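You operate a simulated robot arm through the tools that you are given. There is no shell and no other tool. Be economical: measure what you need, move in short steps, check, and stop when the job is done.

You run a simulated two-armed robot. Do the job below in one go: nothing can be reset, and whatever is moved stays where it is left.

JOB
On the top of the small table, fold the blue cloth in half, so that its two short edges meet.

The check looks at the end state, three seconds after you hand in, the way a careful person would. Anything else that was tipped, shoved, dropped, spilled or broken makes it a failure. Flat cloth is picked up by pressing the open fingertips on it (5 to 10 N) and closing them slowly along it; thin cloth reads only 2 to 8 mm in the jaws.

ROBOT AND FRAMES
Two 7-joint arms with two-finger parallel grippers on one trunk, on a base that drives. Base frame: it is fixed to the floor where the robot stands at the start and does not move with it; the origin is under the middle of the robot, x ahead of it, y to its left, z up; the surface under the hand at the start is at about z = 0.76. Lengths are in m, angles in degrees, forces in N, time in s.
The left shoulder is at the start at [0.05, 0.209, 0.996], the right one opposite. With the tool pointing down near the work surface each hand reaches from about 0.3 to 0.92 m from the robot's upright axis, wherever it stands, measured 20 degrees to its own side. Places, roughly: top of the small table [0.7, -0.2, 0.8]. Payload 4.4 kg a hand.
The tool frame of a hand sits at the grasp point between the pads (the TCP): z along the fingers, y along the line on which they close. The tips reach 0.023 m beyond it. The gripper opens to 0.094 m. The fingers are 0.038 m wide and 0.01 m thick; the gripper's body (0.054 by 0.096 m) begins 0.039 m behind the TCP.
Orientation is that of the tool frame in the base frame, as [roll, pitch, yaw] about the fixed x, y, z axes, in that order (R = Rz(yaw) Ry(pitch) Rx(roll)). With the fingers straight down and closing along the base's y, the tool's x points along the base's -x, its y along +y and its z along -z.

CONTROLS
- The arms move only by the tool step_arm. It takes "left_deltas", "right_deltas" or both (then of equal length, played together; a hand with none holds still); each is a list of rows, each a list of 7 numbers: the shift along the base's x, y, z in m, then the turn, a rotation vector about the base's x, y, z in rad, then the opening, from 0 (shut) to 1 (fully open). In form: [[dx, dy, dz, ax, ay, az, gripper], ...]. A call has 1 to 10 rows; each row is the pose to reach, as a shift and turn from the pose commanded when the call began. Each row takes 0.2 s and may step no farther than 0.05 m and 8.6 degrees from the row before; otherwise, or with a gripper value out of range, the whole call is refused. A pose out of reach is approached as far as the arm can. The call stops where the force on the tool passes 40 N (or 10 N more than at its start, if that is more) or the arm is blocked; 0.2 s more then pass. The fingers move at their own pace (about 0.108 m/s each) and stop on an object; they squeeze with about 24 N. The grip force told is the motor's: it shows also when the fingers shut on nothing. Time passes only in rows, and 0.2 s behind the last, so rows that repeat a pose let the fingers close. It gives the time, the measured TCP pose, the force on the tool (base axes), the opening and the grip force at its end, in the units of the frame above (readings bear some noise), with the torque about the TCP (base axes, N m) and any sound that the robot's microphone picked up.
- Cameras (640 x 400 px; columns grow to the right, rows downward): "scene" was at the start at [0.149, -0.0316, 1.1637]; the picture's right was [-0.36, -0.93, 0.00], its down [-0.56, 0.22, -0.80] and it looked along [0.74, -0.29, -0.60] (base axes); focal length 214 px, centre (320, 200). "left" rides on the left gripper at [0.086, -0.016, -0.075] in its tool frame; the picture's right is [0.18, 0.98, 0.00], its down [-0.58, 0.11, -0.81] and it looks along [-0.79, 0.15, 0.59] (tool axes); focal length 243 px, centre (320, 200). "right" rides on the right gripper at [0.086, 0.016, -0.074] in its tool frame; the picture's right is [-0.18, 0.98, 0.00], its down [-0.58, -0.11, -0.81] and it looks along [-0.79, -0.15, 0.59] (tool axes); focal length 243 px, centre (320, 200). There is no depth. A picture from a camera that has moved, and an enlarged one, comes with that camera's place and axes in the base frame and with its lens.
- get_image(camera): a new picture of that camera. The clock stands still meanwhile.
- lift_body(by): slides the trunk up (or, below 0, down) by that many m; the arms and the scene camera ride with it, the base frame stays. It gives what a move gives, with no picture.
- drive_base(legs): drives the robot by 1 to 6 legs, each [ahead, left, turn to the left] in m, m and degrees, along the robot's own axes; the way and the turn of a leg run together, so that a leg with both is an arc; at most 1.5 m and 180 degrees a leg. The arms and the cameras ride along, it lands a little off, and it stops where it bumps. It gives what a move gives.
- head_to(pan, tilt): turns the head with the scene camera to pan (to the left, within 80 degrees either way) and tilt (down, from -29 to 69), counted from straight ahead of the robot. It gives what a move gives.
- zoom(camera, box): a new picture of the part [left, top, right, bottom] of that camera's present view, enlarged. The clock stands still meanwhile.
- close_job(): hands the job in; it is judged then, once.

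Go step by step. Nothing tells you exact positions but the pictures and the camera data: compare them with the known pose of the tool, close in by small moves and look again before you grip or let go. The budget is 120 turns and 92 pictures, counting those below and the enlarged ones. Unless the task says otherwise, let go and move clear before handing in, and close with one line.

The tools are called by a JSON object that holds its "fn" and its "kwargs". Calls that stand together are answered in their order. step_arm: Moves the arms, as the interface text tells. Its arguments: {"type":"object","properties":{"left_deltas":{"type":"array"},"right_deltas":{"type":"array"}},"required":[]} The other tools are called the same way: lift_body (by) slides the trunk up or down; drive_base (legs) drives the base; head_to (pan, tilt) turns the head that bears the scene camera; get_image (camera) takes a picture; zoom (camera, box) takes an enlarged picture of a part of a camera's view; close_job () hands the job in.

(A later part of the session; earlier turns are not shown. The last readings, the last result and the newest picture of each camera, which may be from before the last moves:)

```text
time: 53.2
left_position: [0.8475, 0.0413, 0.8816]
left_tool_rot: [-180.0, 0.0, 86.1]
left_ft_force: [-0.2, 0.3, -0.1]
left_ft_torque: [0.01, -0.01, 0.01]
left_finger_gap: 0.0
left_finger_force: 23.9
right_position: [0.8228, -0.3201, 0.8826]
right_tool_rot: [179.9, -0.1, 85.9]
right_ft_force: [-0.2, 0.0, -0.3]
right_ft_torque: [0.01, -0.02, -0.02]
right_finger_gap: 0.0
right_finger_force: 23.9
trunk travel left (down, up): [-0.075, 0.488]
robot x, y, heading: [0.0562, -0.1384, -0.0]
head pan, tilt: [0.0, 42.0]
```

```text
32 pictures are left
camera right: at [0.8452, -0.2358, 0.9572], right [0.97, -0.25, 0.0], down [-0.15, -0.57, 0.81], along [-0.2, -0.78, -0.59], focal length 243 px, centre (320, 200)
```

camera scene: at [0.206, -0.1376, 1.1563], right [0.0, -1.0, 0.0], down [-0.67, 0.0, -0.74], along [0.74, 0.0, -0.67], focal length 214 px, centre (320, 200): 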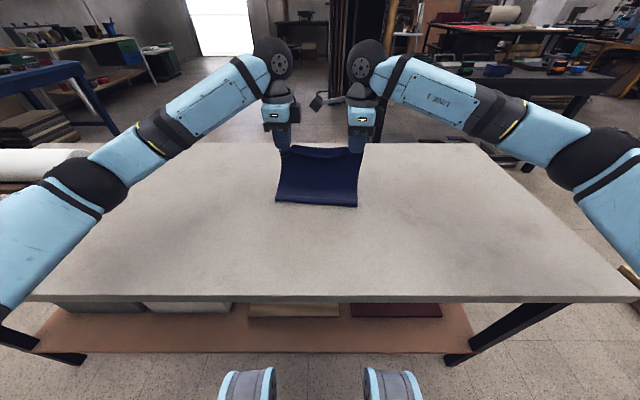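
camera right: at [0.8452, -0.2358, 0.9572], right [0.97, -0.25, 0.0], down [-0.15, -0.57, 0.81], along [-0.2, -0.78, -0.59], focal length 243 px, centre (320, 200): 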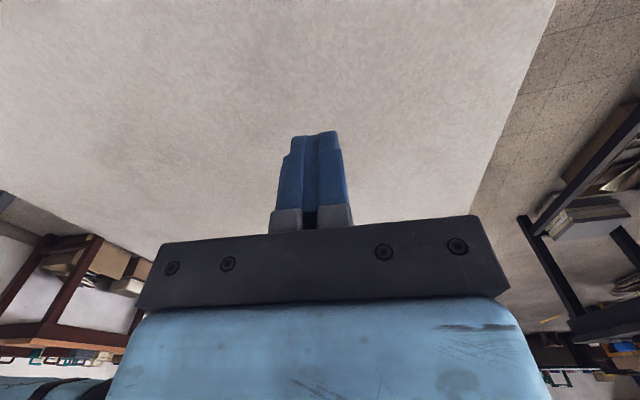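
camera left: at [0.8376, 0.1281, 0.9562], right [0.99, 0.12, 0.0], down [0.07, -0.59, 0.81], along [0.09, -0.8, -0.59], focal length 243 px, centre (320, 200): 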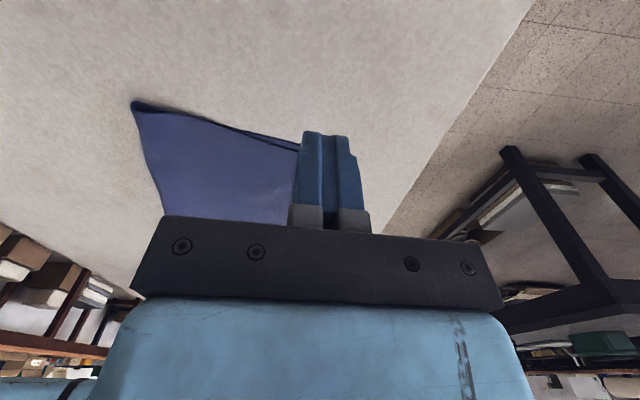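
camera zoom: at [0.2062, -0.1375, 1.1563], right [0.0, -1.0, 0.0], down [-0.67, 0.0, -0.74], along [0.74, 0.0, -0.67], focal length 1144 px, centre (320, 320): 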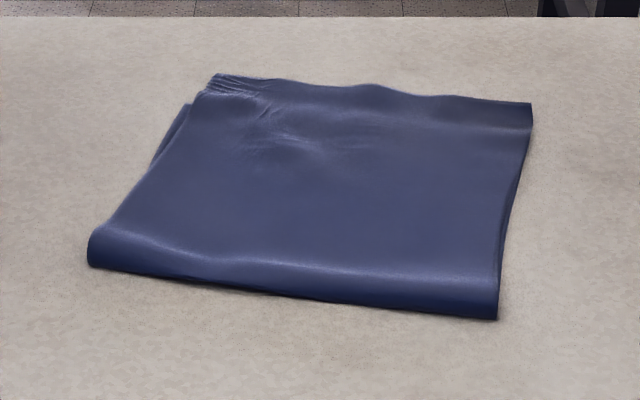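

The upper edge now overshoots the lower one, by about 2–3 cm. I'll bring the hands over the upper layer, measure, and then try dragging it back.

{"fn": "step_arm", "kwargs": {"left_deltas": [[-0.02, -0.03, 0, 0, 0, 0, 0], [-0.04, -0.07, 0, 0, 0, 0, 0], [-0.055, -0.11, 0, 0, 0, 0, 0], [-0.055, -0.116, -0.03, 0, 0, 0, 0], [-0.055, -0.116, -0.03, 0, 0, 0, 0]], "right_deltas": [[-0.02, 0.03, 0, 0, 0, 0, 0], [-0.04, 0.06, 0, 0, 0, 0, 0], [-0.05, 0.085, 0, 0, 0, 0, 0], [-0.05, 0.085, -0.03, 0, 0, 0, 0], [-0.05, 0.085, -0.03, 0, 0, 0, 0]]}}

{"fn": "get_image", "kwargs": {"camera": "left"}}

{"fn": "get_image", "kwargs": {"camera": "right"}}

```text
time: 54.4
left_position: [0.7936, -0.0736, 0.8504]
left_tool_rot: [-180.0, -0.1, 86.2]
left_ft_force: [0.3, 1.1, 0.3]
left_ft_torque: [0.01, -0.02, 0.0]
left_finger_gap: 0.0002
left_finger_force: 23.8
right_position: [0.7709, -0.2372, 0.8522]
right_tool_rot: [179.9, -0.1, 86.0]
right_ft_force: [-0.2, -0.5, 0.7]
right_ft_torque: [0.01, 0.01, -0.04]
right_finger_gap: 0.0
right_finger_force: 24.2
trunk travel left (down, up): [-0.075, 0.488]
robot x, y, heading: [0.0544, -0.1381, 0.4]
head pan, tilt: [0.0, 42.0]
```

```text
31 pictures are left
camera left: at [0.7834, 0.0145, 0.9257], right [0.99, 0.12, 0.0], down [0.07, -0.59, 0.81], along [0.1, -0.8, -0.59], focal length 243 px, centre (320, 200)
```

left: 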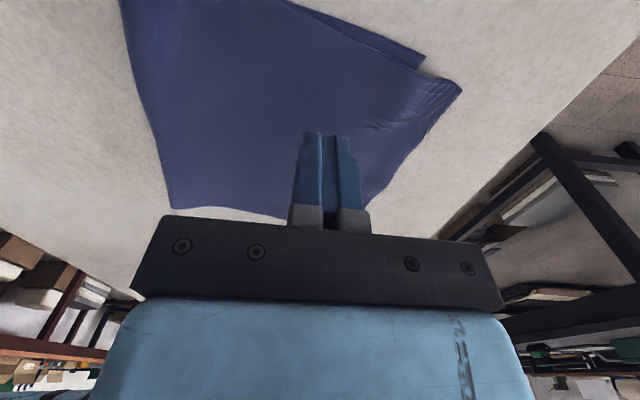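

```text
30 pictures are left
camera right: at [0.7931, -0.1514, 0.9271], right [0.97, -0.25, 0.0], down [-0.15, -0.57, 0.81], along [-0.2, -0.78, -0.59], focal length 243 px, centre (320, 200)
```

right: 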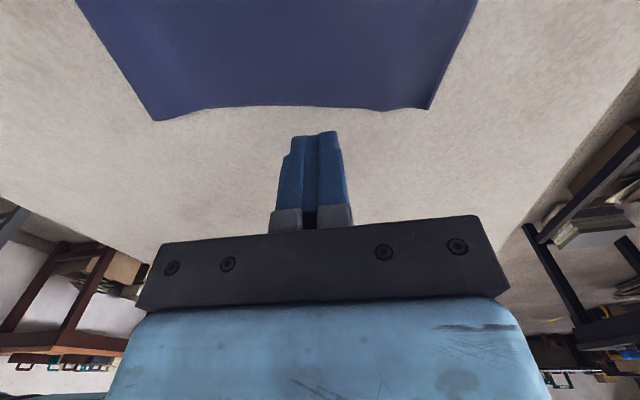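

The upper corners are at about (0.890,-0.062) and (0.845,-0.273), and the lower-left corner is at (0.863,-0.054). The upper layer overshoots by about 2.5 cm, so I'll press it lightly and try dragging it back towards the robot.

{"fn": "step_arm", "kwargs": {"left_deltas": [[0.02, 0, -0.03, 0, 0, 0, 0], [0.03, 0, -0.055, 0, 0, 0, 0], [0.03, 0, -0.062, 0, 0, 0, 0], [0.03, 0, -0.064, 0, 0, 0, 0], [0.03, 0, -0.064, 0, 0, 0, 0]], "right_deltas": [[0.02, 0, -0.03, 0, 0, 0, 0], [0.03, 0, -0.055, 0, 0, 0, 0], [0.03, 0, -0.062, 0, 0, 0, 0], [0.03, 0, -0.065, 0, 0, 0, 0], [0.03, 0, -0.065, 0, 0, 0, 0]]}}

```text
time: 55.6
left_position: [0.8231, -0.0745, 0.7855]
left_tool_rot: [-179.9, 0.0, 86.2]
left_ft_force: [0.4, -0.3, 2.6]
left_ft_torque: [0.06, 0.0, 0.0]
left_finger_gap: 0.0
left_finger_force: 24.4
right_position: [0.7996, -0.238, 0.7869]
right_tool_rot: [179.9, -0.1, 86.0]
right_ft_force: [0.3, -0.1, 0.1]
right_ft_torque: [-0.01, -0.01, 0.02]
right_finger_gap: 0.0
right_finger_force: 24.4
trunk travel left (down, up): [-0.075, 0.488]
robot x, y, heading: [0.0577, -0.1376, 0.2]
head pan, tilt: [0.0, 42.0]
```

{"fn": "step_arm", "kwargs": {"left_deltas": [[0, 0, 0, 0, 0, 0, 0], [0, 0, 0, 0, 0, 0, 0], [-0.005, 0, 0, 0, 0, 0, 0], [-0.01, 0, 0, 0, 0, 0, 0], [-0.015, 0, 0, 0, 0, 0, 0], [-0.02, 0, 0, 0, 0, 0, 0], [-0.025, 0, 0, 0, 0, 0, 0], [-0.025, 0, 0, 0, 0, 0, 0]], "right_deltas": [[0, 0, -0.001, 0, 0, 0, 0], [0, 0, -0.002, 0, 0, 0, 0], [-0.005, 0, -0.002, 0, 0, 0, 0], [-0.01, 0, -0.002, 0, 0, 0, 0], [-0.015, 0, -0.002, 0, 0, 0, 0], [-0.02, 0, -0.002, 0, 0, 0, 0], [-0.025, 0, -0.002, 0, 0, 0, 0], [-0.025, 0, -0.002, 0, 0, 0, 0]]}}

{"fn": "get_image", "kwargs": {"camera": "left"}}

{"fn": "zoom", "kwargs": {"camera": "scene", "box": [260, 140, 380, 215]}}

```text
time: 57.4
left_position: [0.7975, -0.0761, 0.7908]
left_tool_rot: [179.7, -0.2, 86.1]
left_ft_force: [0.7, 0.2, 0.2]
left_ft_torque: [0.0, 0.04, 0.01]
left_finger_gap: 0.0
left_finger_force: 23.9
right_position: [0.7751, -0.2385, 0.7887]
right_tool_rot: [180.0, -0.2, 86.1]
right_ft_force: [-0.7, 0.1, 0.2]
right_ft_torque: [-0.03, -0.03, 0.02]
right_finger_gap: 0.0
right_finger_force: 24.0
trunk travel left (down, up): [-0.075, 0.488]
robot x, y, heading: [0.0527, -0.1408, -0.0]
head pan, tilt: [0.0, 42.0]
```

```text
29 pictures are left
camera left: at [0.7877, 0.0124, 0.8657], right [0.99, 0.12, 0.0], down [0.07, -0.59, 0.81], along [0.1, -0.8, -0.59], focal length 243 px, centre (320, 200)
```

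left: 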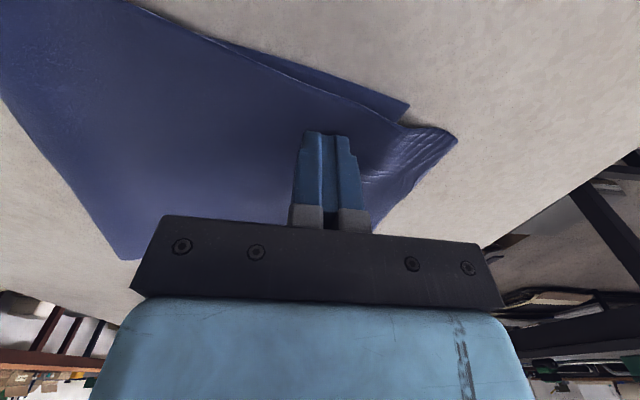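

```text
5.33 times, centred on (320, 178) of scene
camera zoom: at [0.2054, -0.1398, 1.1574], right [0.0, -1.0, 0.0], down [-0.67, 0.0, -0.74], along [0.74, 0.0, -0.67], focal length 1144 px, centre (320, 320)
```

zoom: 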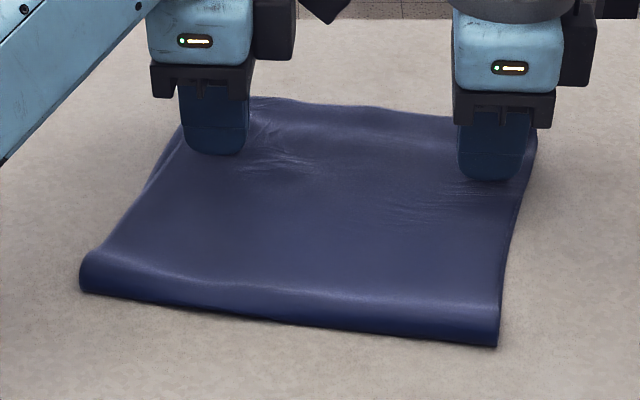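

The press moved both layers together, with no relative slip. Instead I'll pinch the upper layer at the puffy crease and pull it back, so the top slides in tension over the bottom layer.

{"fn": "step_arm", "kwargs": {"left_deltas": [[0, 0, 0.03, 0, 0, 0, 0], [-0.01, 0, 0.07, 0, 0, 0, 0.32], [-0.045, 0.01, 0.07, 0, 0, 0, 0.32], [-0.08, 0.02, 0.06, 0, 0, 0, 0.32], [-0.1145, 0.036, 0.04, 0, 0, 0, 0.32], [-0.1145, 0.036, 0.03, 0, 0, 0, 0.32]], "right_deltas": [[0, 0, 0.03, 0, 0, 0, 0], [-0.01, 0, 0.07, 0, 0, 0, 0.32], [-0.05, 0.01, 0.07, 0, 0, 0, 0.32], [-0.09, 0.02, 0.06, 0, 0, 0, 0.32], [-0.123, 0.0335, 0.04, 0, 0, 0, 0.32], [-0.123, 0.0335, 0.03, 0, 0, 0, 0.32]]}}

{"fn": "get_image", "kwargs": {"camera": "left"}}

{"fn": "get_image", "kwargs": {"camera": "right"}}

```text
time: 58.8
left_position: [0.6864, -0.0449, 0.8251]
left_tool_rot: [179.4, -0.4, 86.0]
left_ft_force: [-0.9, -0.4, 0.4]
left_ft_torque: [0.0, -0.01, 0.01]
left_finger_gap: 0.0301
left_finger_force: 0.1
right_position: [0.6519, -0.2103, 0.8205]
right_tool_rot: [179.8, -0.6, 85.8]
right_ft_force: [0.0, 0.5, -0.3]
right_ft_torque: [0.01, 0.01, -0.03]
right_finger_gap: 0.0302
right_finger_force: 0.2
trunk travel left (down, up): [-0.075, 0.488]
robot x, y, heading: [0.057, -0.1416, -0.2]
head pan, tilt: [0.0, 42.0]
```

```text
27 pictures are left
camera left: at [0.6746, 0.0433, 0.9002], right [0.99, 0.12, 0.01], down [0.06, -0.59, 0.8], along [0.1, -0.8, -0.6], focal length 243 px, centre (320, 200)
```

left: 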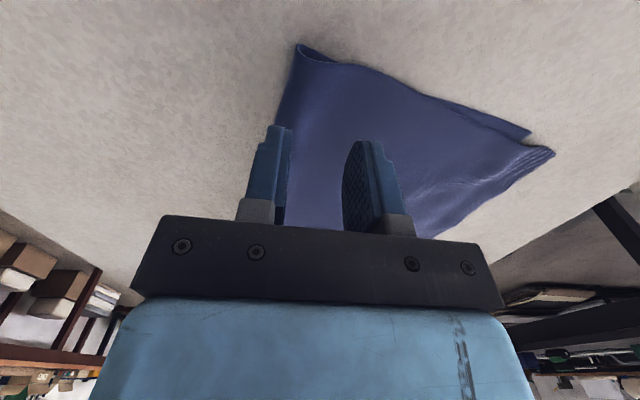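

```text
26 pictures are left
camera right: at [0.6759, -0.1251, 0.8956], right [0.97, -0.26, 0.0], down [-0.15, -0.58, 0.8], along [-0.2, -0.77, -0.6], focal length 243 px, centre (320, 200)
```

right: 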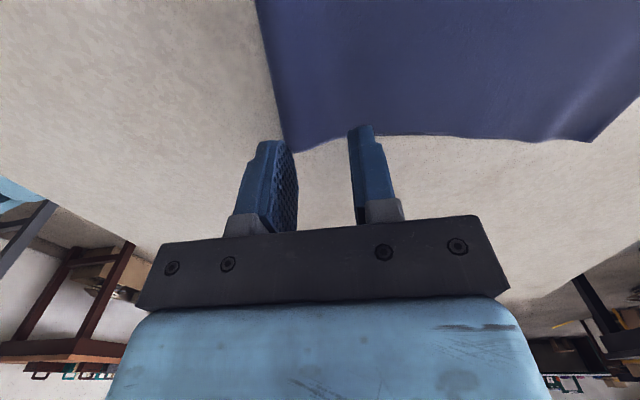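

Both grippers straddle the crease bulge. I'll lower the tips partway into it, without pressing on the bottom layer, and close.

{"fn": "step_arm", "kwargs": {"left_deltas": [[0, 0, -0.02, 0, 0, 0, 0.32], [0, 0, -0.033, 0, 0, 0, 0.32], [0, 0, -0.033, 0, 0, 0, 0.25], [0, 0, -0.033, 0, 0, 0, 0.18], [0, 0, -0.033, 0, 0, 0, 0.11], [0, 0, -0.033, 0, 0, 0, 0.05], [0, 0, -0.033, 0, 0, 0, 0], [0, 0, -0.033, 0, 0, 0, 0]], "right_deltas": [[0, 0, -0.015, 0, 0, 0, 0.32], [0, 0, -0.029, 0, 0, 0, 0.32], [0, 0, -0.029, 0, 0, 0, 0.25], [0, 0, -0.029, 0, 0, 0, 0.18], [0, 0, -0.029, 0, 0, 0, 0.11], [0, 0, -0.029, 0, 0, 0, 0.05], [0, 0, -0.029, 0, 0, 0, 0], [0, 0, -0.029, 0, 0, 0, 0]]}}

{"fn": "get_image", "kwargs": {"camera": "left"}}

{"fn": "get_image", "kwargs": {"camera": "right"}}

```text
time: 60.8
left_position: [0.6875, -0.0482, 0.818]
left_tool_rot: [176.8, -0.8, 85.9]
left_ft_force: [-0.9, -0.1, -0.5]
left_ft_torque: [-0.01, 0.01, -0.01]
left_finger_gap: 0.0
left_finger_force: 23.5
right_position: [0.6475, -0.2114, 0.7933]
right_tool_rot: [179.4, -0.8, 85.8]
right_ft_force: [-0.1, -0.9, -0.5]
right_ft_torque: [-0.01, -0.01, 0.01]
right_finger_gap: 0.0
right_finger_force: 24.1
trunk travel left (down, up): [-0.075, 0.488]
robot x, y, heading: [0.0567, -0.1381, 0.0]
head pan, tilt: [0.0, 42.0]
stopped in row 8 (left hand): the arm was blocked; the commanded pose is now the measured one
```

```text
25 pictures are left
camera left: at [0.6734, 0.0392, 0.8916], right [0.99, 0.11, 0.06], down [0.02, -0.6, 0.8], along [0.12, -0.79, -0.59], focal length 243 px, centre (320, 200)
```

left: 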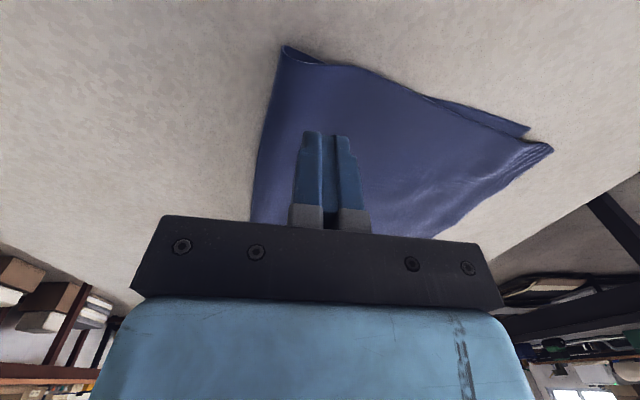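

```text
24 pictures are left
camera right: at [0.6697, -0.1284, 0.8683], right [0.97, -0.26, 0.01], down [-0.16, -0.58, 0.8], along [-0.2, -0.77, -0.6], focal length 243 px, centre (320, 200)
```

right: 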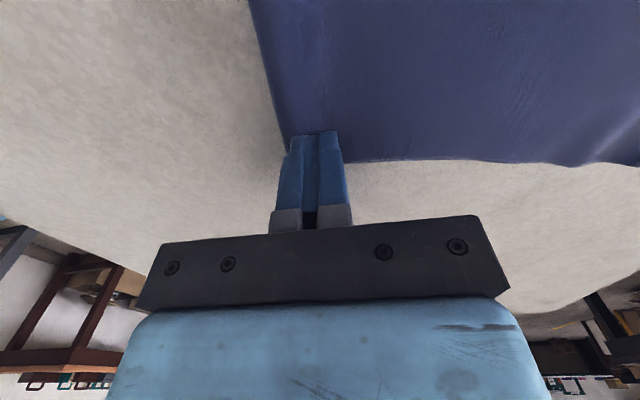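

The left hand was stopped by the other arm (spacing too tight), and nothing was grabbed. I'll separate the hands, level them, and re-grip the overhanging edge strip to shift it back by the measured overshoot.

{"fn": "step_arm", "kwargs": {"left_deltas": [[0, 0.02, 0.01, -0.014, 0.056, 0, 0], [0, 0.03, 0.03, -0.014, 0.056, 0, 0], [0.03, 0.02, 0.05, -0.014, 0.056, -0.05, 0.32], [0.07, 0.01, 0.05, -0.014, 0.056, -0.1, 0.32], [0.11, 0, 0.05, -0.014, 0.056, -0.14, 0.32], [0.14, -0.015, 0.045, -0.014, 0.056, -0.14, 0.32], [0.1575, -0.03, 0.04, -0.014, 0.056, -0.14, 0.32], [0.1575, -0.03, 0.04, -0.014, 0.056, -0.14, 0.32]], "right_deltas": [[0, -0.02, 0.01, -0.014, 0.01, 0, 0], [0, -0.044, 0.03, -0.014, 0.01, 0, 0], [0.03, -0.044, 0.065, -0.014, 0.01, -0.05, 0.32], [0.07, -0.044, 0.065, -0.014, 0.01, -0.1, 0.32], [0.11, -0.044, 0.065, -0.014, 0.01, -0.14, 0.32], [0.14, -0.044, 0.065, -0.014, 0.01, -0.14, 0.32], [0.1565, -0.044, 0.065, -0.014, 0.01, -0.14, 0.32], [0.1565, -0.044, 0.065, -0.014, 0.01, -0.14, 0.32]]}}

{"fn": "get_image", "kwargs": {"camera": "left"}}

{"fn": "get_image", "kwargs": {"camera": "right"}}

```text
time: 62.6
left_position: [0.8505, -0.0717, 0.8438]
left_tool_rot: [-178.8, 1.0, 78.1]
left_ft_force: [-0.2, 0.1, 0.6]
left_ft_torque: [0.0, 0.03, -0.02]
left_finger_gap: 0.0299
left_finger_force: 0.0
right_position: [0.8099, -0.2488, 0.8528]
right_tool_rot: [-179.6, 0.8, 77.8]
right_ft_force: [-0.8, 0.0, -0.6]
right_ft_torque: [-0.01, -0.01, -0.03]
right_finger_gap: 0.0302
right_finger_force: 0.2
trunk travel left (down, up): [-0.075, 0.488]
robot x, y, heading: [0.0541, -0.1382, -0.0]
head pan, tilt: [0.0, 42.0]
```

```text
23 pictures are left
camera left: at [0.8543, 0.0188, 0.9176], right [1.0, -0.02, -0.02], down [0.0, -0.58, 0.81], along [-0.03, -0.81, -0.58], focal length 243 px, centre (320, 200)
```

left: 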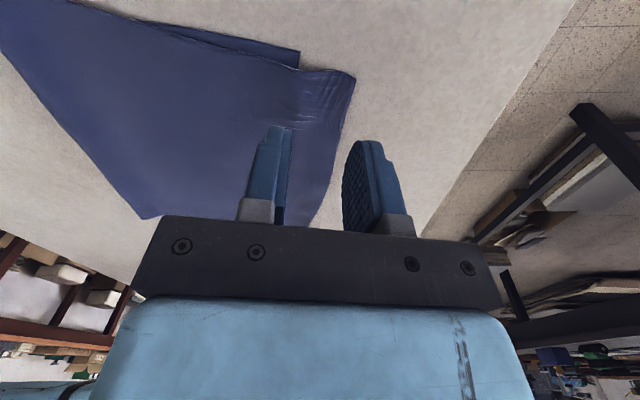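

```text
22 pictures are left
camera right: at [0.8461, -0.1659, 0.9259], right [0.92, -0.39, 0.0], down [-0.22, -0.54, 0.82], along [-0.32, -0.75, -0.58], focal length 243 px, centre (320, 200)
```

right: 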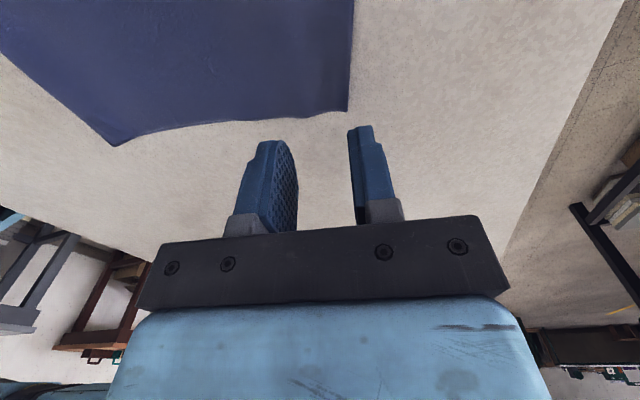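

The left overshoot is about 3.3 cm and the right about 1.8 cm. I'll descend on the edge strip with both fingers on the cloth.

{"fn": "step_arm", "kwargs": {"left_deltas": [[-0.0035, -0.007, -0.02, 0.017, -0.02, 0, 0.32], [-0.0035, -0.007, -0.04, 0.017, -0.02, 0, 0.32], [-0.0035, -0.007, -0.055, 0.017, -0.02, 0, 0.32], [-0.0035, -0.007, -0.058, 0.017, -0.02, 0, 0.32], [-0.0035, -0.007, -0.058, 0.017, -0.02, 0, 0.32]], "right_deltas": [[-0.005, -0.008, -0.025, 0.014, -0.007, 0, 0.32], [-0.005, -0.008, -0.05, 0.014, -0.007, 0, 0.32], [-0.005, -0.008, -0.064, 0.014, -0.007, 0, 0.32], [-0.005, -0.008, -0.067, 0.014, -0.007, 0, 0.32], [-0.005, -0.008, -0.067, 0.014, -0.007, 0, 0.32]]}}

```text
time: 63.8
left_position: [0.8451, -0.0767, 0.7859]
left_tool_rot: [-179.8, -0.1, 78.1]
left_ft_force: [0.7, 0.8, 2.9]
left_ft_torque: [0.03, 0.03, -0.04]
left_finger_gap: 0.0297
left_finger_force: 0.1
right_position: [0.8052, -0.2578, 0.7863]
right_tool_rot: [-180.0, 0.0, 77.9]
right_ft_force: [0.7, 0.4, 0.2]
right_ft_torque: [0.0, 0.02, -0.01]
right_finger_gap: 0.0302
right_finger_force: 0.1
trunk travel left (down, up): [-0.075, 0.488]
robot x, y, heading: [0.0537, -0.1388, 0.2]
head pan, tilt: [0.0, 42.0]
```

{"fn": "step_arm", "kwargs": {"left_deltas": [[0, 0, -0.0002, 0, 0, 0, 0.32], [0, 0, -0.0003, 0, 0, 0, 0.32], [0, 0, -0.0003, 0, 0, 0, 0.32]], "right_deltas": [[0, 0, -0.0008, 0, 0, 0, 0.32], [0, 0, -0.0013, 0, 0, 0, 0.32], [0, 0, -0.0013, 0, 0, 0, 0.32]]}}

{"fn": "get_image", "kwargs": {"camera": "left"}}

{"fn": "get_image", "kwargs": {"camera": "right"}}

```text
time: 64.6
left_position: [0.8459, -0.0771, 0.7852]
left_tool_rot: [-179.8, -0.2, 78.2]
left_ft_force: [0.9, 0.2, 3.6]
left_ft_torque: [0.04, 0.04, -0.04]
left_finger_gap: 0.0294
left_finger_force: 0.0
right_position: [0.8051, -0.2572, 0.7852]
right_tool_rot: [-179.8, -0.2, 77.8]
right_ft_force: [0.7, 0.6, 2.6]
right_ft_torque: [0.03, 0.05, -0.03]
right_finger_gap: 0.0299
right_finger_force: 0.0
trunk travel left (down, up): [-0.075, 0.488]
robot x, y, heading: [0.0541, -0.1409, 0.0]
head pan, tilt: [0.0, 42.0]
```

```text
21 pictures are left
camera left: at [0.8477, 0.011, 0.8604], right [1.0, -0.02, 0.0], down [-0.01, -0.59, 0.81], along [-0.02, -0.8, -0.59], focal length 243 px, centre (320, 200)
```

left: 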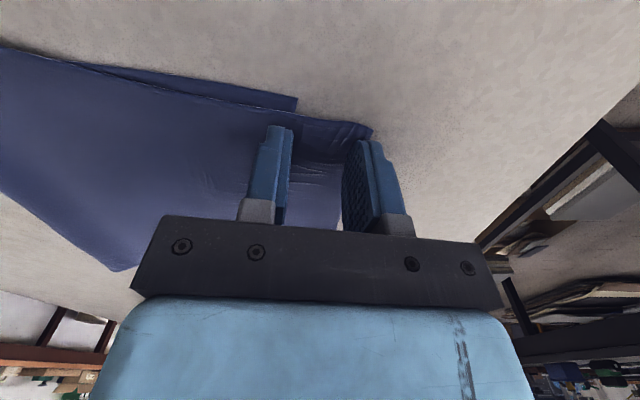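

```text
20 pictures are left
camera right: at [0.8397, -0.1766, 0.8601], right [0.92, -0.39, 0.0], down [-0.23, -0.55, 0.81], along [-0.31, -0.74, -0.59], focal length 243 px, centre (320, 200)
```

right: 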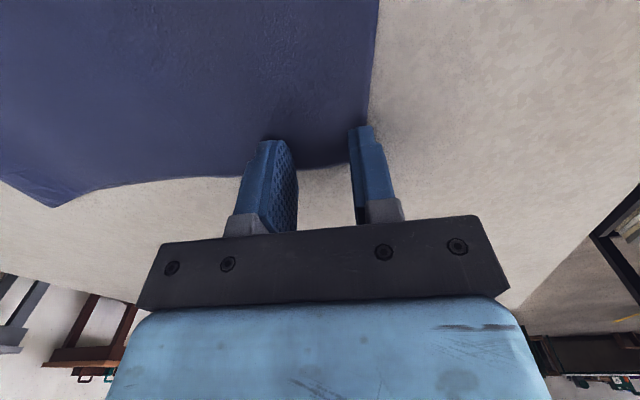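

Both are well placed. I'll add a touch of pressure and close slowly.

{"fn": "step_arm", "kwargs": {"left_deltas": [[0, 0, -0.0003, 0, 0, 0, 0.32], [0, 0, -0.0005, 0, 0, 0, 0.32], [0, 0, -0.0005, 0, 0, 0, 0.28], [0, 0, -0.0005, 0, 0, 0, 0.24], [0, 0, -0.0005, 0, 0, 0, 0.2], [0, 0, -0.0005, 0, 0, 0, 0.15], [0, 0, -0.0005, 0, 0, 0, 0.1], [0, 0, -0.0005, 0, 0, 0, 0.05], [0, 0, -0.0005, 0, 0, 0, 0], [0, 0, -0.0005, 0, 0, 0, 0]], "right_deltas": [[0, 0, -0.0004, 0, 0, 0, 0.32], [0, 0, -0.0006, 0, 0, 0, 0.32], [0, 0, -0.0006, 0, 0, 0, 0.28], [0, 0, -0.0006, 0, 0, 0, 0.24], [0, 0, -0.0006, 0, 0, 0, 0.2], [0, 0, -0.0006, 0, 0, 0, 0.15], [0, 0, -0.0006, 0, 0, 0, 0.1], [0, 0, -0.0006, 0, 0, 0, 0.05], [0, 0, -0.0006, 0, 0, 0, 0], [0, 0, -0.0006, 0, 0, 0, 0]]}}

```text
time: 66.8
left_position: [0.8444, -0.0783, 0.7858]
left_tool_rot: [-179.9, -0.1, 78.1]
left_ft_force: [-1.2, -1.1, 7.6]
left_ft_torque: [0.05, 0.06, 0.0]
left_finger_gap: 0.0
left_finger_force: 24.3
right_position: [0.8039, -0.257, 0.7849]
right_tool_rot: [-179.9, -0.1, 77.8]
right_ft_force: [-1.0, -0.2, 5.2]
right_ft_torque: [0.02, 0.06, 0.0]
right_finger_gap: 0.0019
right_finger_force: 24.2
trunk travel left (down, up): [-0.075, 0.488]
robot x, y, heading: [0.054, -0.137, -0.2]
head pan, tilt: [0.0, 42.0]
```

The right caught, the left missed. I'll retry the left with a slightly wider bite.

{"fn": "step_arm", "kwargs": {"left_deltas": [[0, 0, 0.01, 0, 0, 0, 0.1], [0, 0, 0.02, 0, 0, 0, 0.4], [0, 0, 0.02, 0, 0, 0, 0.4]]}}

{"fn": "get_image", "kwargs": {"camera": "left"}}

```text
time: 67.6
left_position: [0.8452, -0.0779, 0.805]
left_tool_rot: [-179.7, -0.1, 77.9]
left_ft_force: [0.4, 0.6, -0.2]
left_ft_torque: [-0.04, 0.01, -0.01]
left_finger_gap: 0.038
left_finger_force: 0.0
right_position: [0.8047, -0.2585, 0.7847]
right_tool_rot: [-179.9, -0.1, 77.8]
right_ft_force: [-0.7, -0.8, 9.8]
right_ft_torque: [-0.02, 0.07, -0.04]
right_finger_gap: 0.0016
right_finger_force: 23.8
trunk travel left (down, up): [-0.075, 0.488]
robot x, y, heading: [0.0546, -0.1363, 0.1]
head pan, tilt: [0.0, 42.0]
```

```text
19 pictures are left
camera left: at [0.8475, 0.0102, 0.8796], right [1.0, -0.02, 0.0], down [-0.01, -0.59, 0.8], along [-0.02, -0.8, -0.59], focal length 243 px, centre (320, 200)
```

left: 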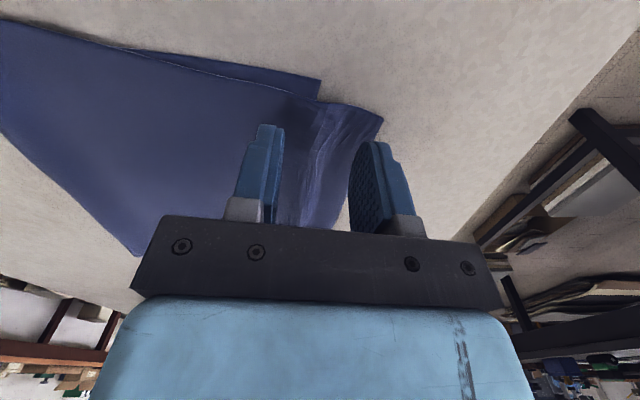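

{"fn": "step_arm", "kwargs": {"left_deltas": [[0.006, -0.007, -0.008, 0, 0, 0, 0.43], [0.006, -0.007, -0.016, 0, 0, 0, 0.43], [0.006, -0.007, -0.02, 0, 0, 0, 0.43], [0.006, -0.007, -0.0205, 0, 0, 0, 0.43], [0.006, -0.007, -0.0205, 0, 0, 0, 0.43]]}}

```text
time: 68.8
left_position: [0.8522, -0.0856, 0.7854]
left_tool_rot: [-179.9, -0.1, 78.0]
left_ft_force: [-1.0, 1.0, 6.1]
left_ft_torque: [0.11, 0.18, -0.02]
left_finger_gap: 0.0407
left_finger_force: 0.3
right_position: [0.8036, -0.2583, 0.7855]
right_tool_rot: [-179.9, -0.1, 77.8]
right_ft_force: [1.2, 1.2, 7.3]
right_ft_torque: [-0.01, 0.0, -0.01]
right_finger_gap: 0.0016
right_finger_force: 24.0
trunk travel left (down, up): [-0.075, 0.488]
robot x, y, heading: [0.0502, -0.1363, -0.2]
head pan, tilt: [0.0, 42.0]
```

Pressing at 6 N. I'll add a little and close.

{"fn": "step_arm", "kwargs": {"left_deltas": [[0, 0, -0.0003, 0, 0, 0, 0.43], [0, 0, -0.0004, 0, 0, 0, 0.39], [0, 0, -0.0004, 0, 0, 0, 0.34], [0, 0, -0.0004, 0, 0, 0, 0.29], [0, 0, -0.0004, 0, 0, 0, 0.24], [0, 0, -0.0004, 0, 0, 0, 0.18], [0, 0, -0.0004, 0, 0, 0, 0.12], [0, 0, -0.0004, 0, 0, 0, 0.06], [0, 0, -0.0004, 0, 0, 0, 0], [0, 0, -0.0004, 0, 0, 0, 0]]}}

{"fn": "get_image", "kwargs": {"camera": "left"}}

```text
time: 71.0
left_position: [0.8509, -0.0838, 0.7865]
left_tool_rot: [-179.9, 0.0, 78.0]
left_ft_force: [3.8, -0.4, 12.2]
left_ft_torque: [0.02, 0.03, -0.02]
left_finger_gap: 0.0025
left_finger_force: 24.8
right_position: [0.8037, -0.2579, 0.7851]
right_tool_rot: [-179.9, -0.1, 77.8]
right_ft_force: [1.1, 1.0, 4.4]
right_ft_torque: [0.0, -0.02, -0.01]
right_finger_gap: 0.0017
right_finger_force: 23.7
trunk travel left (down, up): [-0.075, 0.488]
robot x, y, heading: [0.0536, -0.1367, -0.2]
head pan, tilt: [0.0, 42.0]
```

```text
18 pictures are left
camera left: at [0.8536, 0.004, 0.8603], right [1.0, -0.02, 0.0], down [-0.01, -0.59, 0.8], along [-0.02, -0.8, -0.59], focal length 243 px, centre (320, 200)
```

left: 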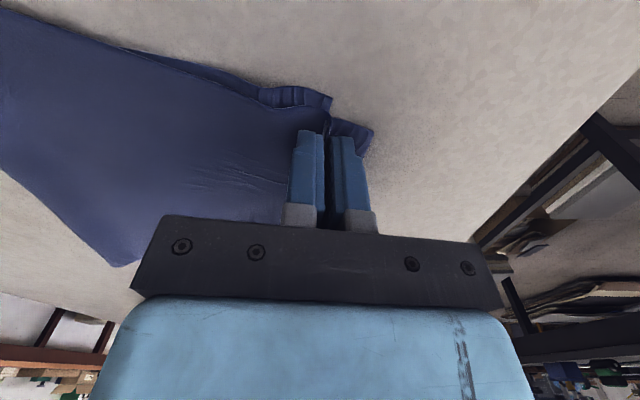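

Both are gripped now. I'll lift about 5 cm, easing back slightly, and look at the bottom layer.

{"fn": "step_arm", "kwargs": {"left_deltas": [[0, 0, 0.015, 0, 0, 0, 0], [-0.005, 0, 0.035, 0, 0, 0, 0], [-0.015, 0, 0.06, 0, 0, 0, 0], [-0.015, 0, 0.06, 0, 0, 0, 0]], "right_deltas": [[0, 0, 0.015, 0, 0, 0, 0], [-0.005, 0, 0.035, 0, 0, 0, 0], [-0.015, 0, 0.06, 0, 0, 0, 0], [-0.015, 0, 0.06, 0, 0, 0, 0]]}}

{"fn": "get_image", "kwargs": {"camera": "left"}}

{"fn": "get_image", "kwargs": {"camera": "right"}}

```text
time: 72.0
left_position: [0.836, -0.0857, 0.843]
left_tool_rot: [-179.8, -0.1, 78.1]
left_ft_force: [-0.3, 0.6, -0.6]
left_ft_torque: [-0.01, 0.02, -0.01]
left_finger_gap: 0.0026
left_finger_force: 24.2
right_position: [0.788, -0.2589, 0.8448]
right_tool_rot: [-179.8, -0.1, 77.9]
right_ft_force: [-0.2, 0.4, 0.2]
right_ft_torque: [-0.02, 0.0, -0.01]
right_finger_gap: 0.0016
right_finger_force: 24.0
trunk travel left (down, up): [-0.075, 0.488]
robot x, y, heading: [0.0514, -0.1405, -0.2]
head pan, tilt: [0.0, 42.0]
```

```text
17 pictures are left
camera left: at [0.8387, 0.0033, 0.9179], right [1.0, -0.02, 0.0], down [-0.01, -0.59, 0.8], along [-0.02, -0.8, -0.59], focal length 243 px, centre (320, 200)
```

left: 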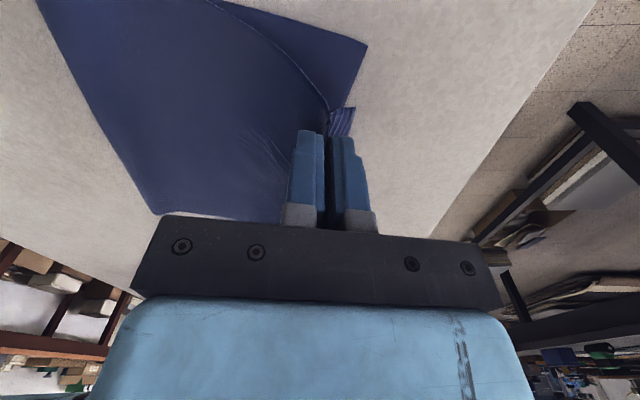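

```text
16 pictures are left
camera right: at [0.8243, -0.178, 0.918], right [0.92, -0.39, 0.0], down [-0.23, -0.55, 0.81], along [-0.31, -0.74, -0.59], focal length 243 px, centre (320, 200)
```

right: 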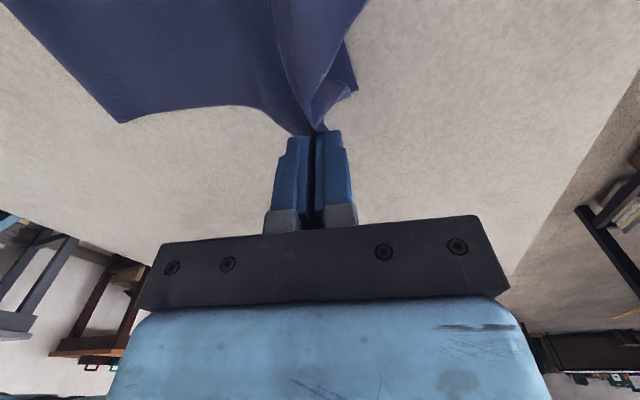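

The bottom corners are visible at (0.864,-0.058) and (0.812,-0.268). I'll lower the upper edge short of them, open, and let the inner fingers sweep the strip forward so it unfolds onto the bottom edge.

{"fn": "step_arm", "kwargs": {"left_deltas": [[-0.005, 0.01, -0.01, 0, 0, 0, 0], [-0.01, 0.02, -0.025, 0, 0, 0, 0], [-0.015, 0.028, -0.04, 0, 0, 0, 0], [-0.015, 0.028, -0.053, 0, 0, 0, 0], [-0.015, 0.028, -0.053, 0, 0, 0, 0], [-0.015, 0.028, -0.053, 0, 0, 0, 0.08], [-0.015, 0.028, -0.052, 0, 0, 0, 0.16], [-0.015, 0.028, -0.051, 0, 0, 0, 0.24], [-0.015, 0.028, -0.051, 0, 0, 0, 0.24]], "right_deltas": [[-0.001, 0.006, -0.01, 0, 0, 0, 0], [-0.002, 0.012, -0.025, 0, 0, 0, 0], [-0.0035, 0.017, -0.04, 0, 0, 0, 0], [-0.0035, 0.017, -0.055, 0, 0, 0, 0], [-0.0035, 0.017, -0.055, 0, 0, 0, 0], [-0.0035, 0.017, -0.055, 0, 0, 0, 0.08], [-0.0035, 0.017, -0.054, 0, 0, 0, 0.16], [-0.0035, 0.017, -0.053, 0, 0, 0, 0.24], [-0.0035, 0.017, -0.053, 0, 0, 0, 0.24]]}}

{"fn": "get_image", "kwargs": {"camera": "left"}}

{"fn": "get_image", "kwargs": {"camera": "right"}}

```text
time: 74.0
left_position: [0.8212, -0.0573, 0.7926]
left_tool_rot: [-179.8, -0.2, 78.1]
left_ft_force: [-0.8, 1.3, 0.0]
left_ft_torque: [0.03, 0.0, 0.01]
left_finger_gap: 0.0225
left_finger_force: 0.1
right_position: [0.7861, -0.2404, 0.791]
right_tool_rot: [-179.7, -0.1, 77.8]
right_ft_force: [0.7, 0.7, -0.2]
right_ft_torque: [0.01, -0.03, 0.0]
right_finger_gap: 0.0227
right_finger_force: 0.1
trunk travel left (down, up): [-0.075, 0.488]
robot x, y, heading: [0.0528, -0.139, -0.4]
head pan, tilt: [0.0, 42.0]
```

```text
15 pictures are left
camera left: at [0.8236, 0.0316, 0.8671], right [1.0, -0.02, 0.0], down [-0.01, -0.59, 0.8], along [-0.02, -0.8, -0.59], focal length 243 px, centre (320, 200)
```

left: 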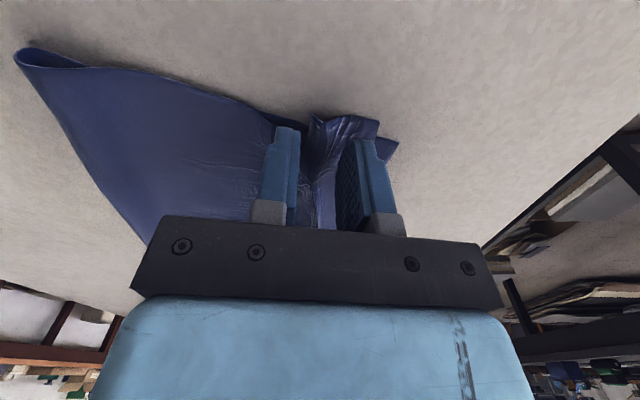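

```text
14 pictures are left
camera right: at [0.8211, -0.1593, 0.8653], right [0.92, -0.39, 0.0], down [-0.23, -0.55, 0.81], along [-0.31, -0.74, -0.59], focal length 243 px, centre (320, 200)
```

right: 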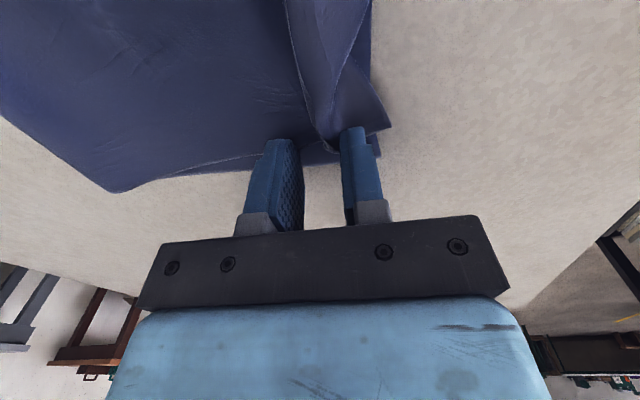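

The strip is already pointing forward past the outer fingers. I'll sweep gently forward a little higher and then lift clear.

{"fn": "step_arm", "kwargs": {"left_deltas": [[0, 0, 0.002, 0, 0, 0, 0.24], [0.008, -0.001, 0.003, 0, 0, 0, 0.24], [0.016, -0.003, 0.004, 0, 0, 0, 0.24], [0.024, -0.005, 0.004, 0, 0, 0, 0.24], [0.03, -0.006, 0.006, 0, 0, 0, 0.24], [0.034, -0.006, 0.03, 0, 0, 0, 0.24], [0.034, 0.01, 0.07, 0, 0, 0, 0.2], [0.034, 0.02, 0.08, 0, 0, 0, 0.1]], "right_deltas": [[0, 0, 0.002, 0, 0, 0, 0.24], [0.008, -0.001, 0.003, 0, 0, 0, 0.24], [0.016, -0.003, 0.004, 0, 0, 0, 0.24], [0.024, -0.005, 0.004, 0, 0, 0, 0.24], [0.03, -0.006, 0.006, 0, 0, 0, 0.24], [0.034, -0.006, 0.03, 0, 0, 0, 0.24], [0.034, -0.006, 0.07, 0, 0, 0, 0.2], [0.034, -0.006, 0.08, 0, 0, 0, 0.1]]}}

{"fn": "get_image", "kwargs": {"camera": "left"}}

{"fn": "get_image", "kwargs": {"camera": "right"}}

{"fn": "zoom", "kwargs": {"camera": "scene", "box": [260, 140, 380, 215]}}

```text
time: 75.8
left_position: [0.8562, -0.0365, 0.8737]
left_tool_rot: [-179.8, -0.1, 78.0]
left_ft_force: [-0.2, -0.2, 0.5]
left_ft_torque: [-0.01, 0.03, -0.03]
left_finger_gap: 0.0094
left_finger_force: 0.2
right_position: [0.8203, -0.2466, 0.8715]
right_tool_rot: [-179.8, -0.1, 77.8]
right_ft_force: [1.1, -1.0, -0.3]
right_ft_torque: [0.02, -0.01, 0.0]
right_finger_gap: 0.0093
right_finger_force: 0.1
trunk travel left (down, up): [-0.075, 0.488]
robot x, y, heading: [0.056, -0.1387, 0.2]
head pan, tilt: [0.0, 42.0]
```

```text
13 pictures are left
camera left: at [0.8588, 0.052, 0.9478], right [1.0, -0.02, 0.0], down [-0.01, -0.59, 0.8], along [-0.02, -0.8, -0.59], focal length 243 px, centre (320, 200)
```

left: 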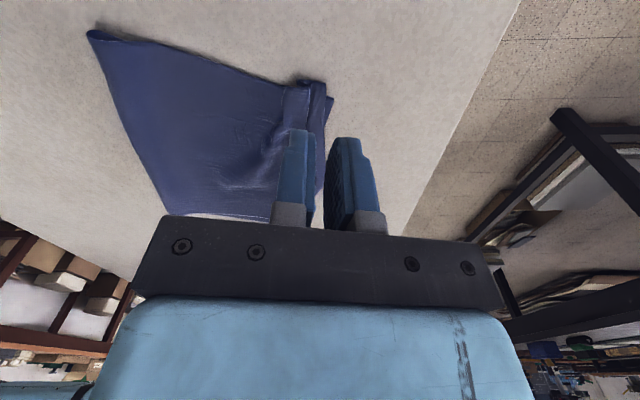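

```text
12 pictures are left
camera right: at [0.8558, -0.1655, 0.9455], right [0.92, -0.39, 0.0], down [-0.23, -0.55, 0.81], along [-0.31, -0.74, -0.59], focal length 243 px, centre (320, 200)
```

right: 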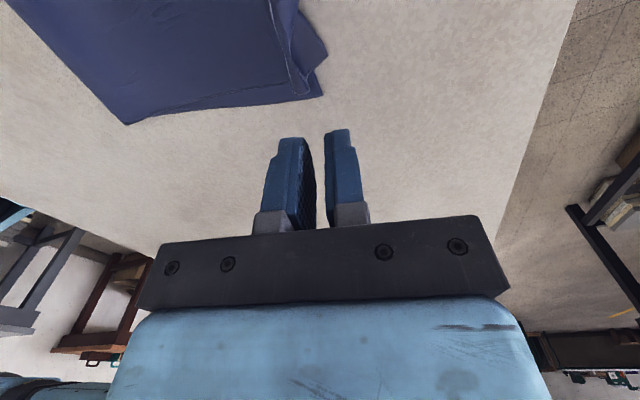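

```text
5.33 times, centred on (320, 178) of scene
camera zoom: at [0.2066, -0.138, 1.1561], right [0.0, -1.0, 0.0], down [-0.67, 0.0, -0.74], along [0.74, 0.0, -0.67], focal length 1144 px, centre (320, 320)
```

zoom: 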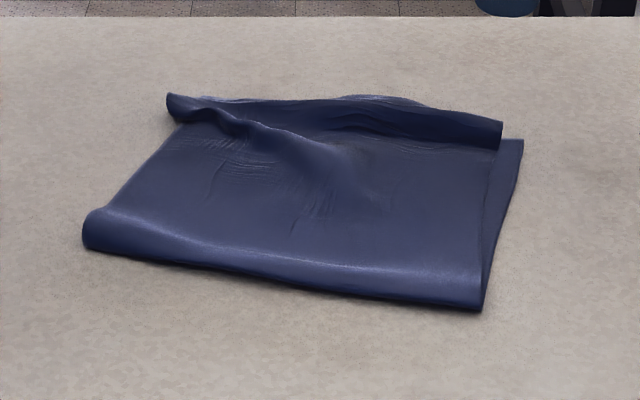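

{"fn": "zoom", "kwargs": {"camera": "right", "box": [210, 0, 350, 100]}}

{"fn": "zoom", "kwargs": {"camera": "left", "box": [220, 60, 360, 150]}}

```text
4.00 times, centred on (280, 50) of right
camera zoom: at [0.8558, -0.1655, 0.9455], right [0.92, -0.39, 0.0], down [-0.23, -0.55, 0.81], along [-0.31, -0.74, -0.59], focal length 970 px, centre (480, 800)
```

zoom: 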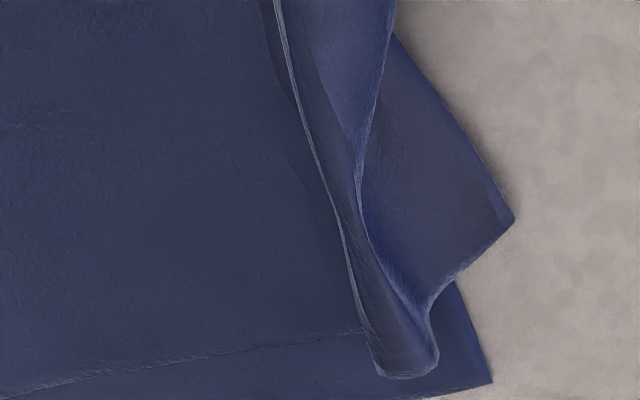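

```text
4.44 times, centred on (290, 105) of left
camera zoom: at [0.8588, 0.052, 0.9478], right [1.0, -0.02, 0.0], down [-0.01, -0.59, 0.8], along [-0.02, -0.8, -0.59], focal length 1078 px, centre (453, 622)
```

zoom: 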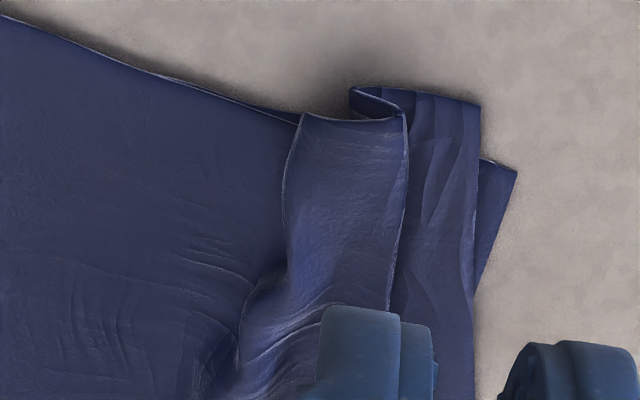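

The upper layer now has a standing ridge near its edge, with about 2 cm of excess, and sits slightly to the left. The ridge makes a good handle, so I'll straddle it, pinch it, and shift it back and to the right.

{"fn": "step_arm", "kwargs": {"left_deltas": [[-0.022, -0.0215, 0, 0, 0, 0, 0.45], [-0.022, -0.0215, -0.03, 0, 0, 0, 0.45], [-0.022, -0.0215, -0.06, 0, 0, 0, 0.45], [-0.022, -0.0215, -0.0837, 0, 0, 0, 0.45], [-0.022, -0.0215, -0.0837, 0, 0, 0, 0.35], [-0.022, -0.0215, -0.0837, 0, 0, 0, 0.25], [-0.022, -0.0215, -0.0837, 0, 0, 0, 0.15], [-0.022, -0.0215, -0.0837, 0, 0, 0, 0.05], [-0.022, -0.0215, -0.0837, 0, 0, 0, 0], [-0.022, -0.0215, -0.0837, 0, 0, 0, 0]], "right_deltas": [[-0.011, 0.0186, 0, 0, 0, 0, 0.45], [-0.011, 0.0186, -0.03, 0, 0, 0, 0.45], [-0.011, 0.0186, -0.06, 0, 0, 0, 0.45], [-0.011, 0.0186, -0.0815, 0, 0, 0, 0.45], [-0.011, 0.0186, -0.0815, 0, 0, 0, 0.35], [-0.011, 0.0186, -0.0815, 0, 0, 0, 0.25], [-0.011, 0.0186, -0.0815, 0, 0, 0, 0.15], [-0.011, 0.0186, -0.0815, 0, 0, 0, 0.05], [-0.011, 0.0186, -0.0815, 0, 0, 0, 0], [-0.011, 0.0186, -0.0815, 0, 0, 0, 0]]}}

```text
time: 78.0
left_position: [0.8342, -0.0592, 0.7897]
left_tool_rot: [-179.8, 0.0, 78.2]
left_ft_force: [-0.1, -0.6, 0.1]
left_ft_torque: [-0.02, -0.04, -0.02]
left_finger_gap: 0.0029
left_finger_force: 24.5
right_position: [0.8108, -0.228, 0.7906]
right_tool_rot: [-179.8, -0.1, 77.8]
right_ft_force: [0.5, -0.4, 0.4]
right_ft_torque: [-0.01, 0.0, 0.01]
right_finger_gap: 0.003
right_finger_force: 24.3
trunk travel left (down, up): [-0.075, 0.488]
robot x, y, heading: [0.0514, -0.1388, 0.1]
head pan, tilt: [0.0, 42.0]
```

Both pinched the ridge (3 mm). I'll lift a little, shift back and to the right, and look.

{"fn": "step_arm", "kwargs": {"left_deltas": [[0, 0, 0.02, 0, 0, 0, 0], [-0.006, -0.004, 0.04, 0, 0, 0, 0], [-0.012, -0.008, 0.05, 0, 0, 0, 0], [-0.016, -0.0106, 0.05, 0, 0, 0, 0], [-0.016, -0.0106, 0.05, 0, 0, 0, 0]], "right_deltas": [[0, 0, 0.02, 0, 0, 0, 0], [-0.012, -0.004, 0.04, 0, 0, 0, 0], [-0.024, -0.008, 0.05, 0, 0, 0, 0], [-0.034, -0.0125, 0.05, 0, 0, 0, 0], [-0.034, -0.0125, 0.05, 0, 0, 0, 0]]}}

{"fn": "get_image", "kwargs": {"camera": "left"}}

{"fn": "get_image", "kwargs": {"camera": "right"}}

```text
time: 79.2
left_position: [0.8176, -0.0692, 0.8391]
left_tool_rot: [-179.7, -0.1, 78.0]
left_ft_force: [-2.1, -5.9, 1.2]
left_ft_torque: [-0.09, 0.04, -0.03]
left_finger_gap: 0.0031
left_finger_force: 24.4
right_position: [0.7749, -0.2402, 0.8405]
right_tool_rot: [-179.7, -0.1, 77.8]
right_ft_force: [1.0, 5.2, 0.5]
right_ft_torque: [0.09, -0.01, -0.01]
right_finger_gap: 0.0025
right_finger_force: 24.4
trunk travel left (down, up): [-0.075, 0.488]
robot x, y, heading: [0.0509, -0.1401, 0.1]
head pan, tilt: [0.0, 42.0]
```

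```text
8 pictures are left
camera left: at [0.8196, 0.019, 0.9136], right [1.0, -0.02, 0.0], down [-0.01, -0.59, 0.81], along [-0.02, -0.8, -0.59], focal length 243 px, centre (320, 200)
```

left: 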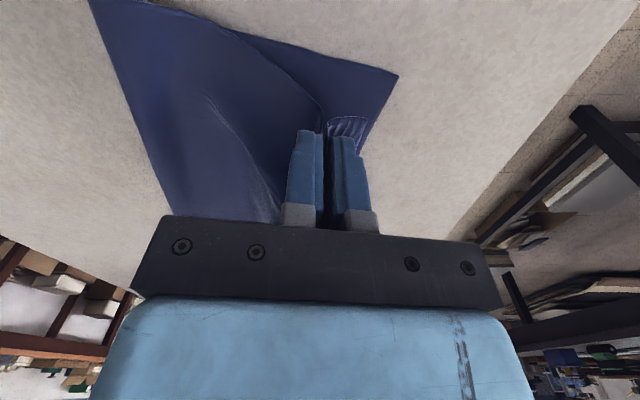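

```text
7 pictures are left
camera right: at [0.8105, -0.1591, 0.9148], right [0.92, -0.39, 0.0], down [-0.23, -0.55, 0.81], along [-0.31, -0.74, -0.59], focal length 243 px, centre (320, 200)
```

right: 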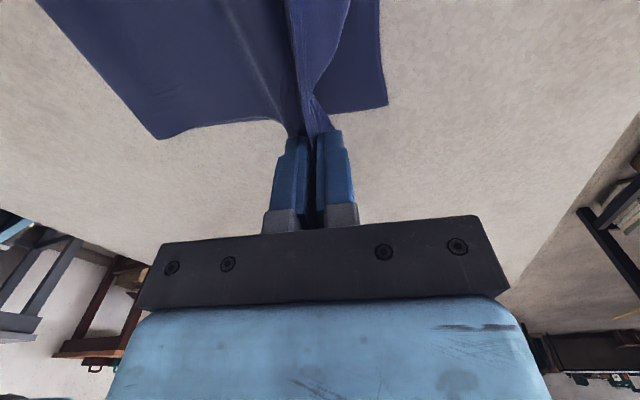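

Good, the bottom corners are clear at (0.866,-0.058) and (0.817,-0.266), and the held points are about 4.5 cm short of that edge, matching the held-back material. I'll lower a touch further back, release and lift.

{"fn": "step_arm", "kwargs": {"left_deltas": [[-0.004, 0, -0.02, 0, 0, 0, 0], [-0.008, 0, -0.04, 0, 0, 0, 0], [-0.008, 0, -0.05, 0, 0, 0, 0], [-0.008, 0, -0.05, 0, 0, 0, 0], [-0.008, 0, -0.05, 0, 0, 0, 0.1], [-0.008, 0, -0.049, 0, 0, 0, 0.25], [-0.008, 0, -0.049, 0, 0, 0, 0.3], [-0.008, 0, -0.03, 0, 0, 0, 0.3], [-0.008, 0, 0.0, 0, 0, 0, 0.3], [-0.03, 0, 0.01, 0, 0, 0, 0]], "right_deltas": [[-0.004, 0, -0.02, 0, 0, 0, 0], [-0.006, 0, -0.04, 0, 0, 0, 0], [-0.006, 0, -0.051, 0, 0, 0, 0], [-0.006, 0, -0.051, 0, 0, 0, 0], [-0.006, 0, -0.051, 0, 0, 0, 0.1], [-0.006, 0, -0.05, 0, 0, 0, 0.25], [-0.006, 0, -0.05, 0, 0, 0, 0.3], [-0.006, 0, -0.03, 0, 0, 0, 0.3], [-0.006, 0, 0.0, 0, 0, 0, 0.3], [-0.03, 0, 0.01, 0, 0, 0, 0]]}}

{"fn": "zoom", "kwargs": {"camera": "scene", "box": [250, 130, 394, 220]}}

```text
time: 81.4
left_position: [0.7873, -0.0673, 0.8492]
left_tool_rot: [-179.7, -0.1, 78.2]
left_ft_force: [-0.2, 0.6, 0.5]
left_ft_torque: [-0.02, 0.0, 0.02]
left_finger_gap: 0.0
left_finger_force: 24.1
right_position: [0.7457, -0.2417, 0.8514]
right_tool_rot: [-179.8, 0.0, 77.8]
right_ft_force: [-0.1, 0.2, -0.4]
right_ft_torque: [-0.01, 0.01, 0.02]
right_finger_gap: 0.0001
right_finger_force: 23.7
trunk travel left (down, up): [-0.075, 0.488]
robot x, y, heading: [0.0549, -0.1362, -0.0]
head pan, tilt: [0.0, 42.0]
```

```text
4.44 times, centred on (322, 175) of scene
camera zoom: at [0.2061, -0.1376, 1.1557], right [0.0, -1.0, 0.0], down [-0.67, 0.0, -0.74], along [0.74, 0.0, -0.67], focal length 953 px, centre (311, 311)
```

zoom: 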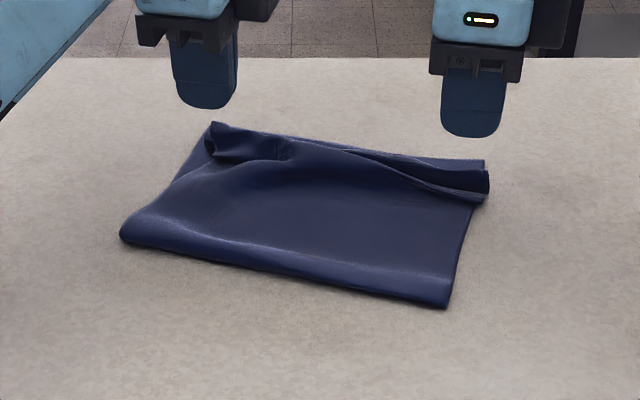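

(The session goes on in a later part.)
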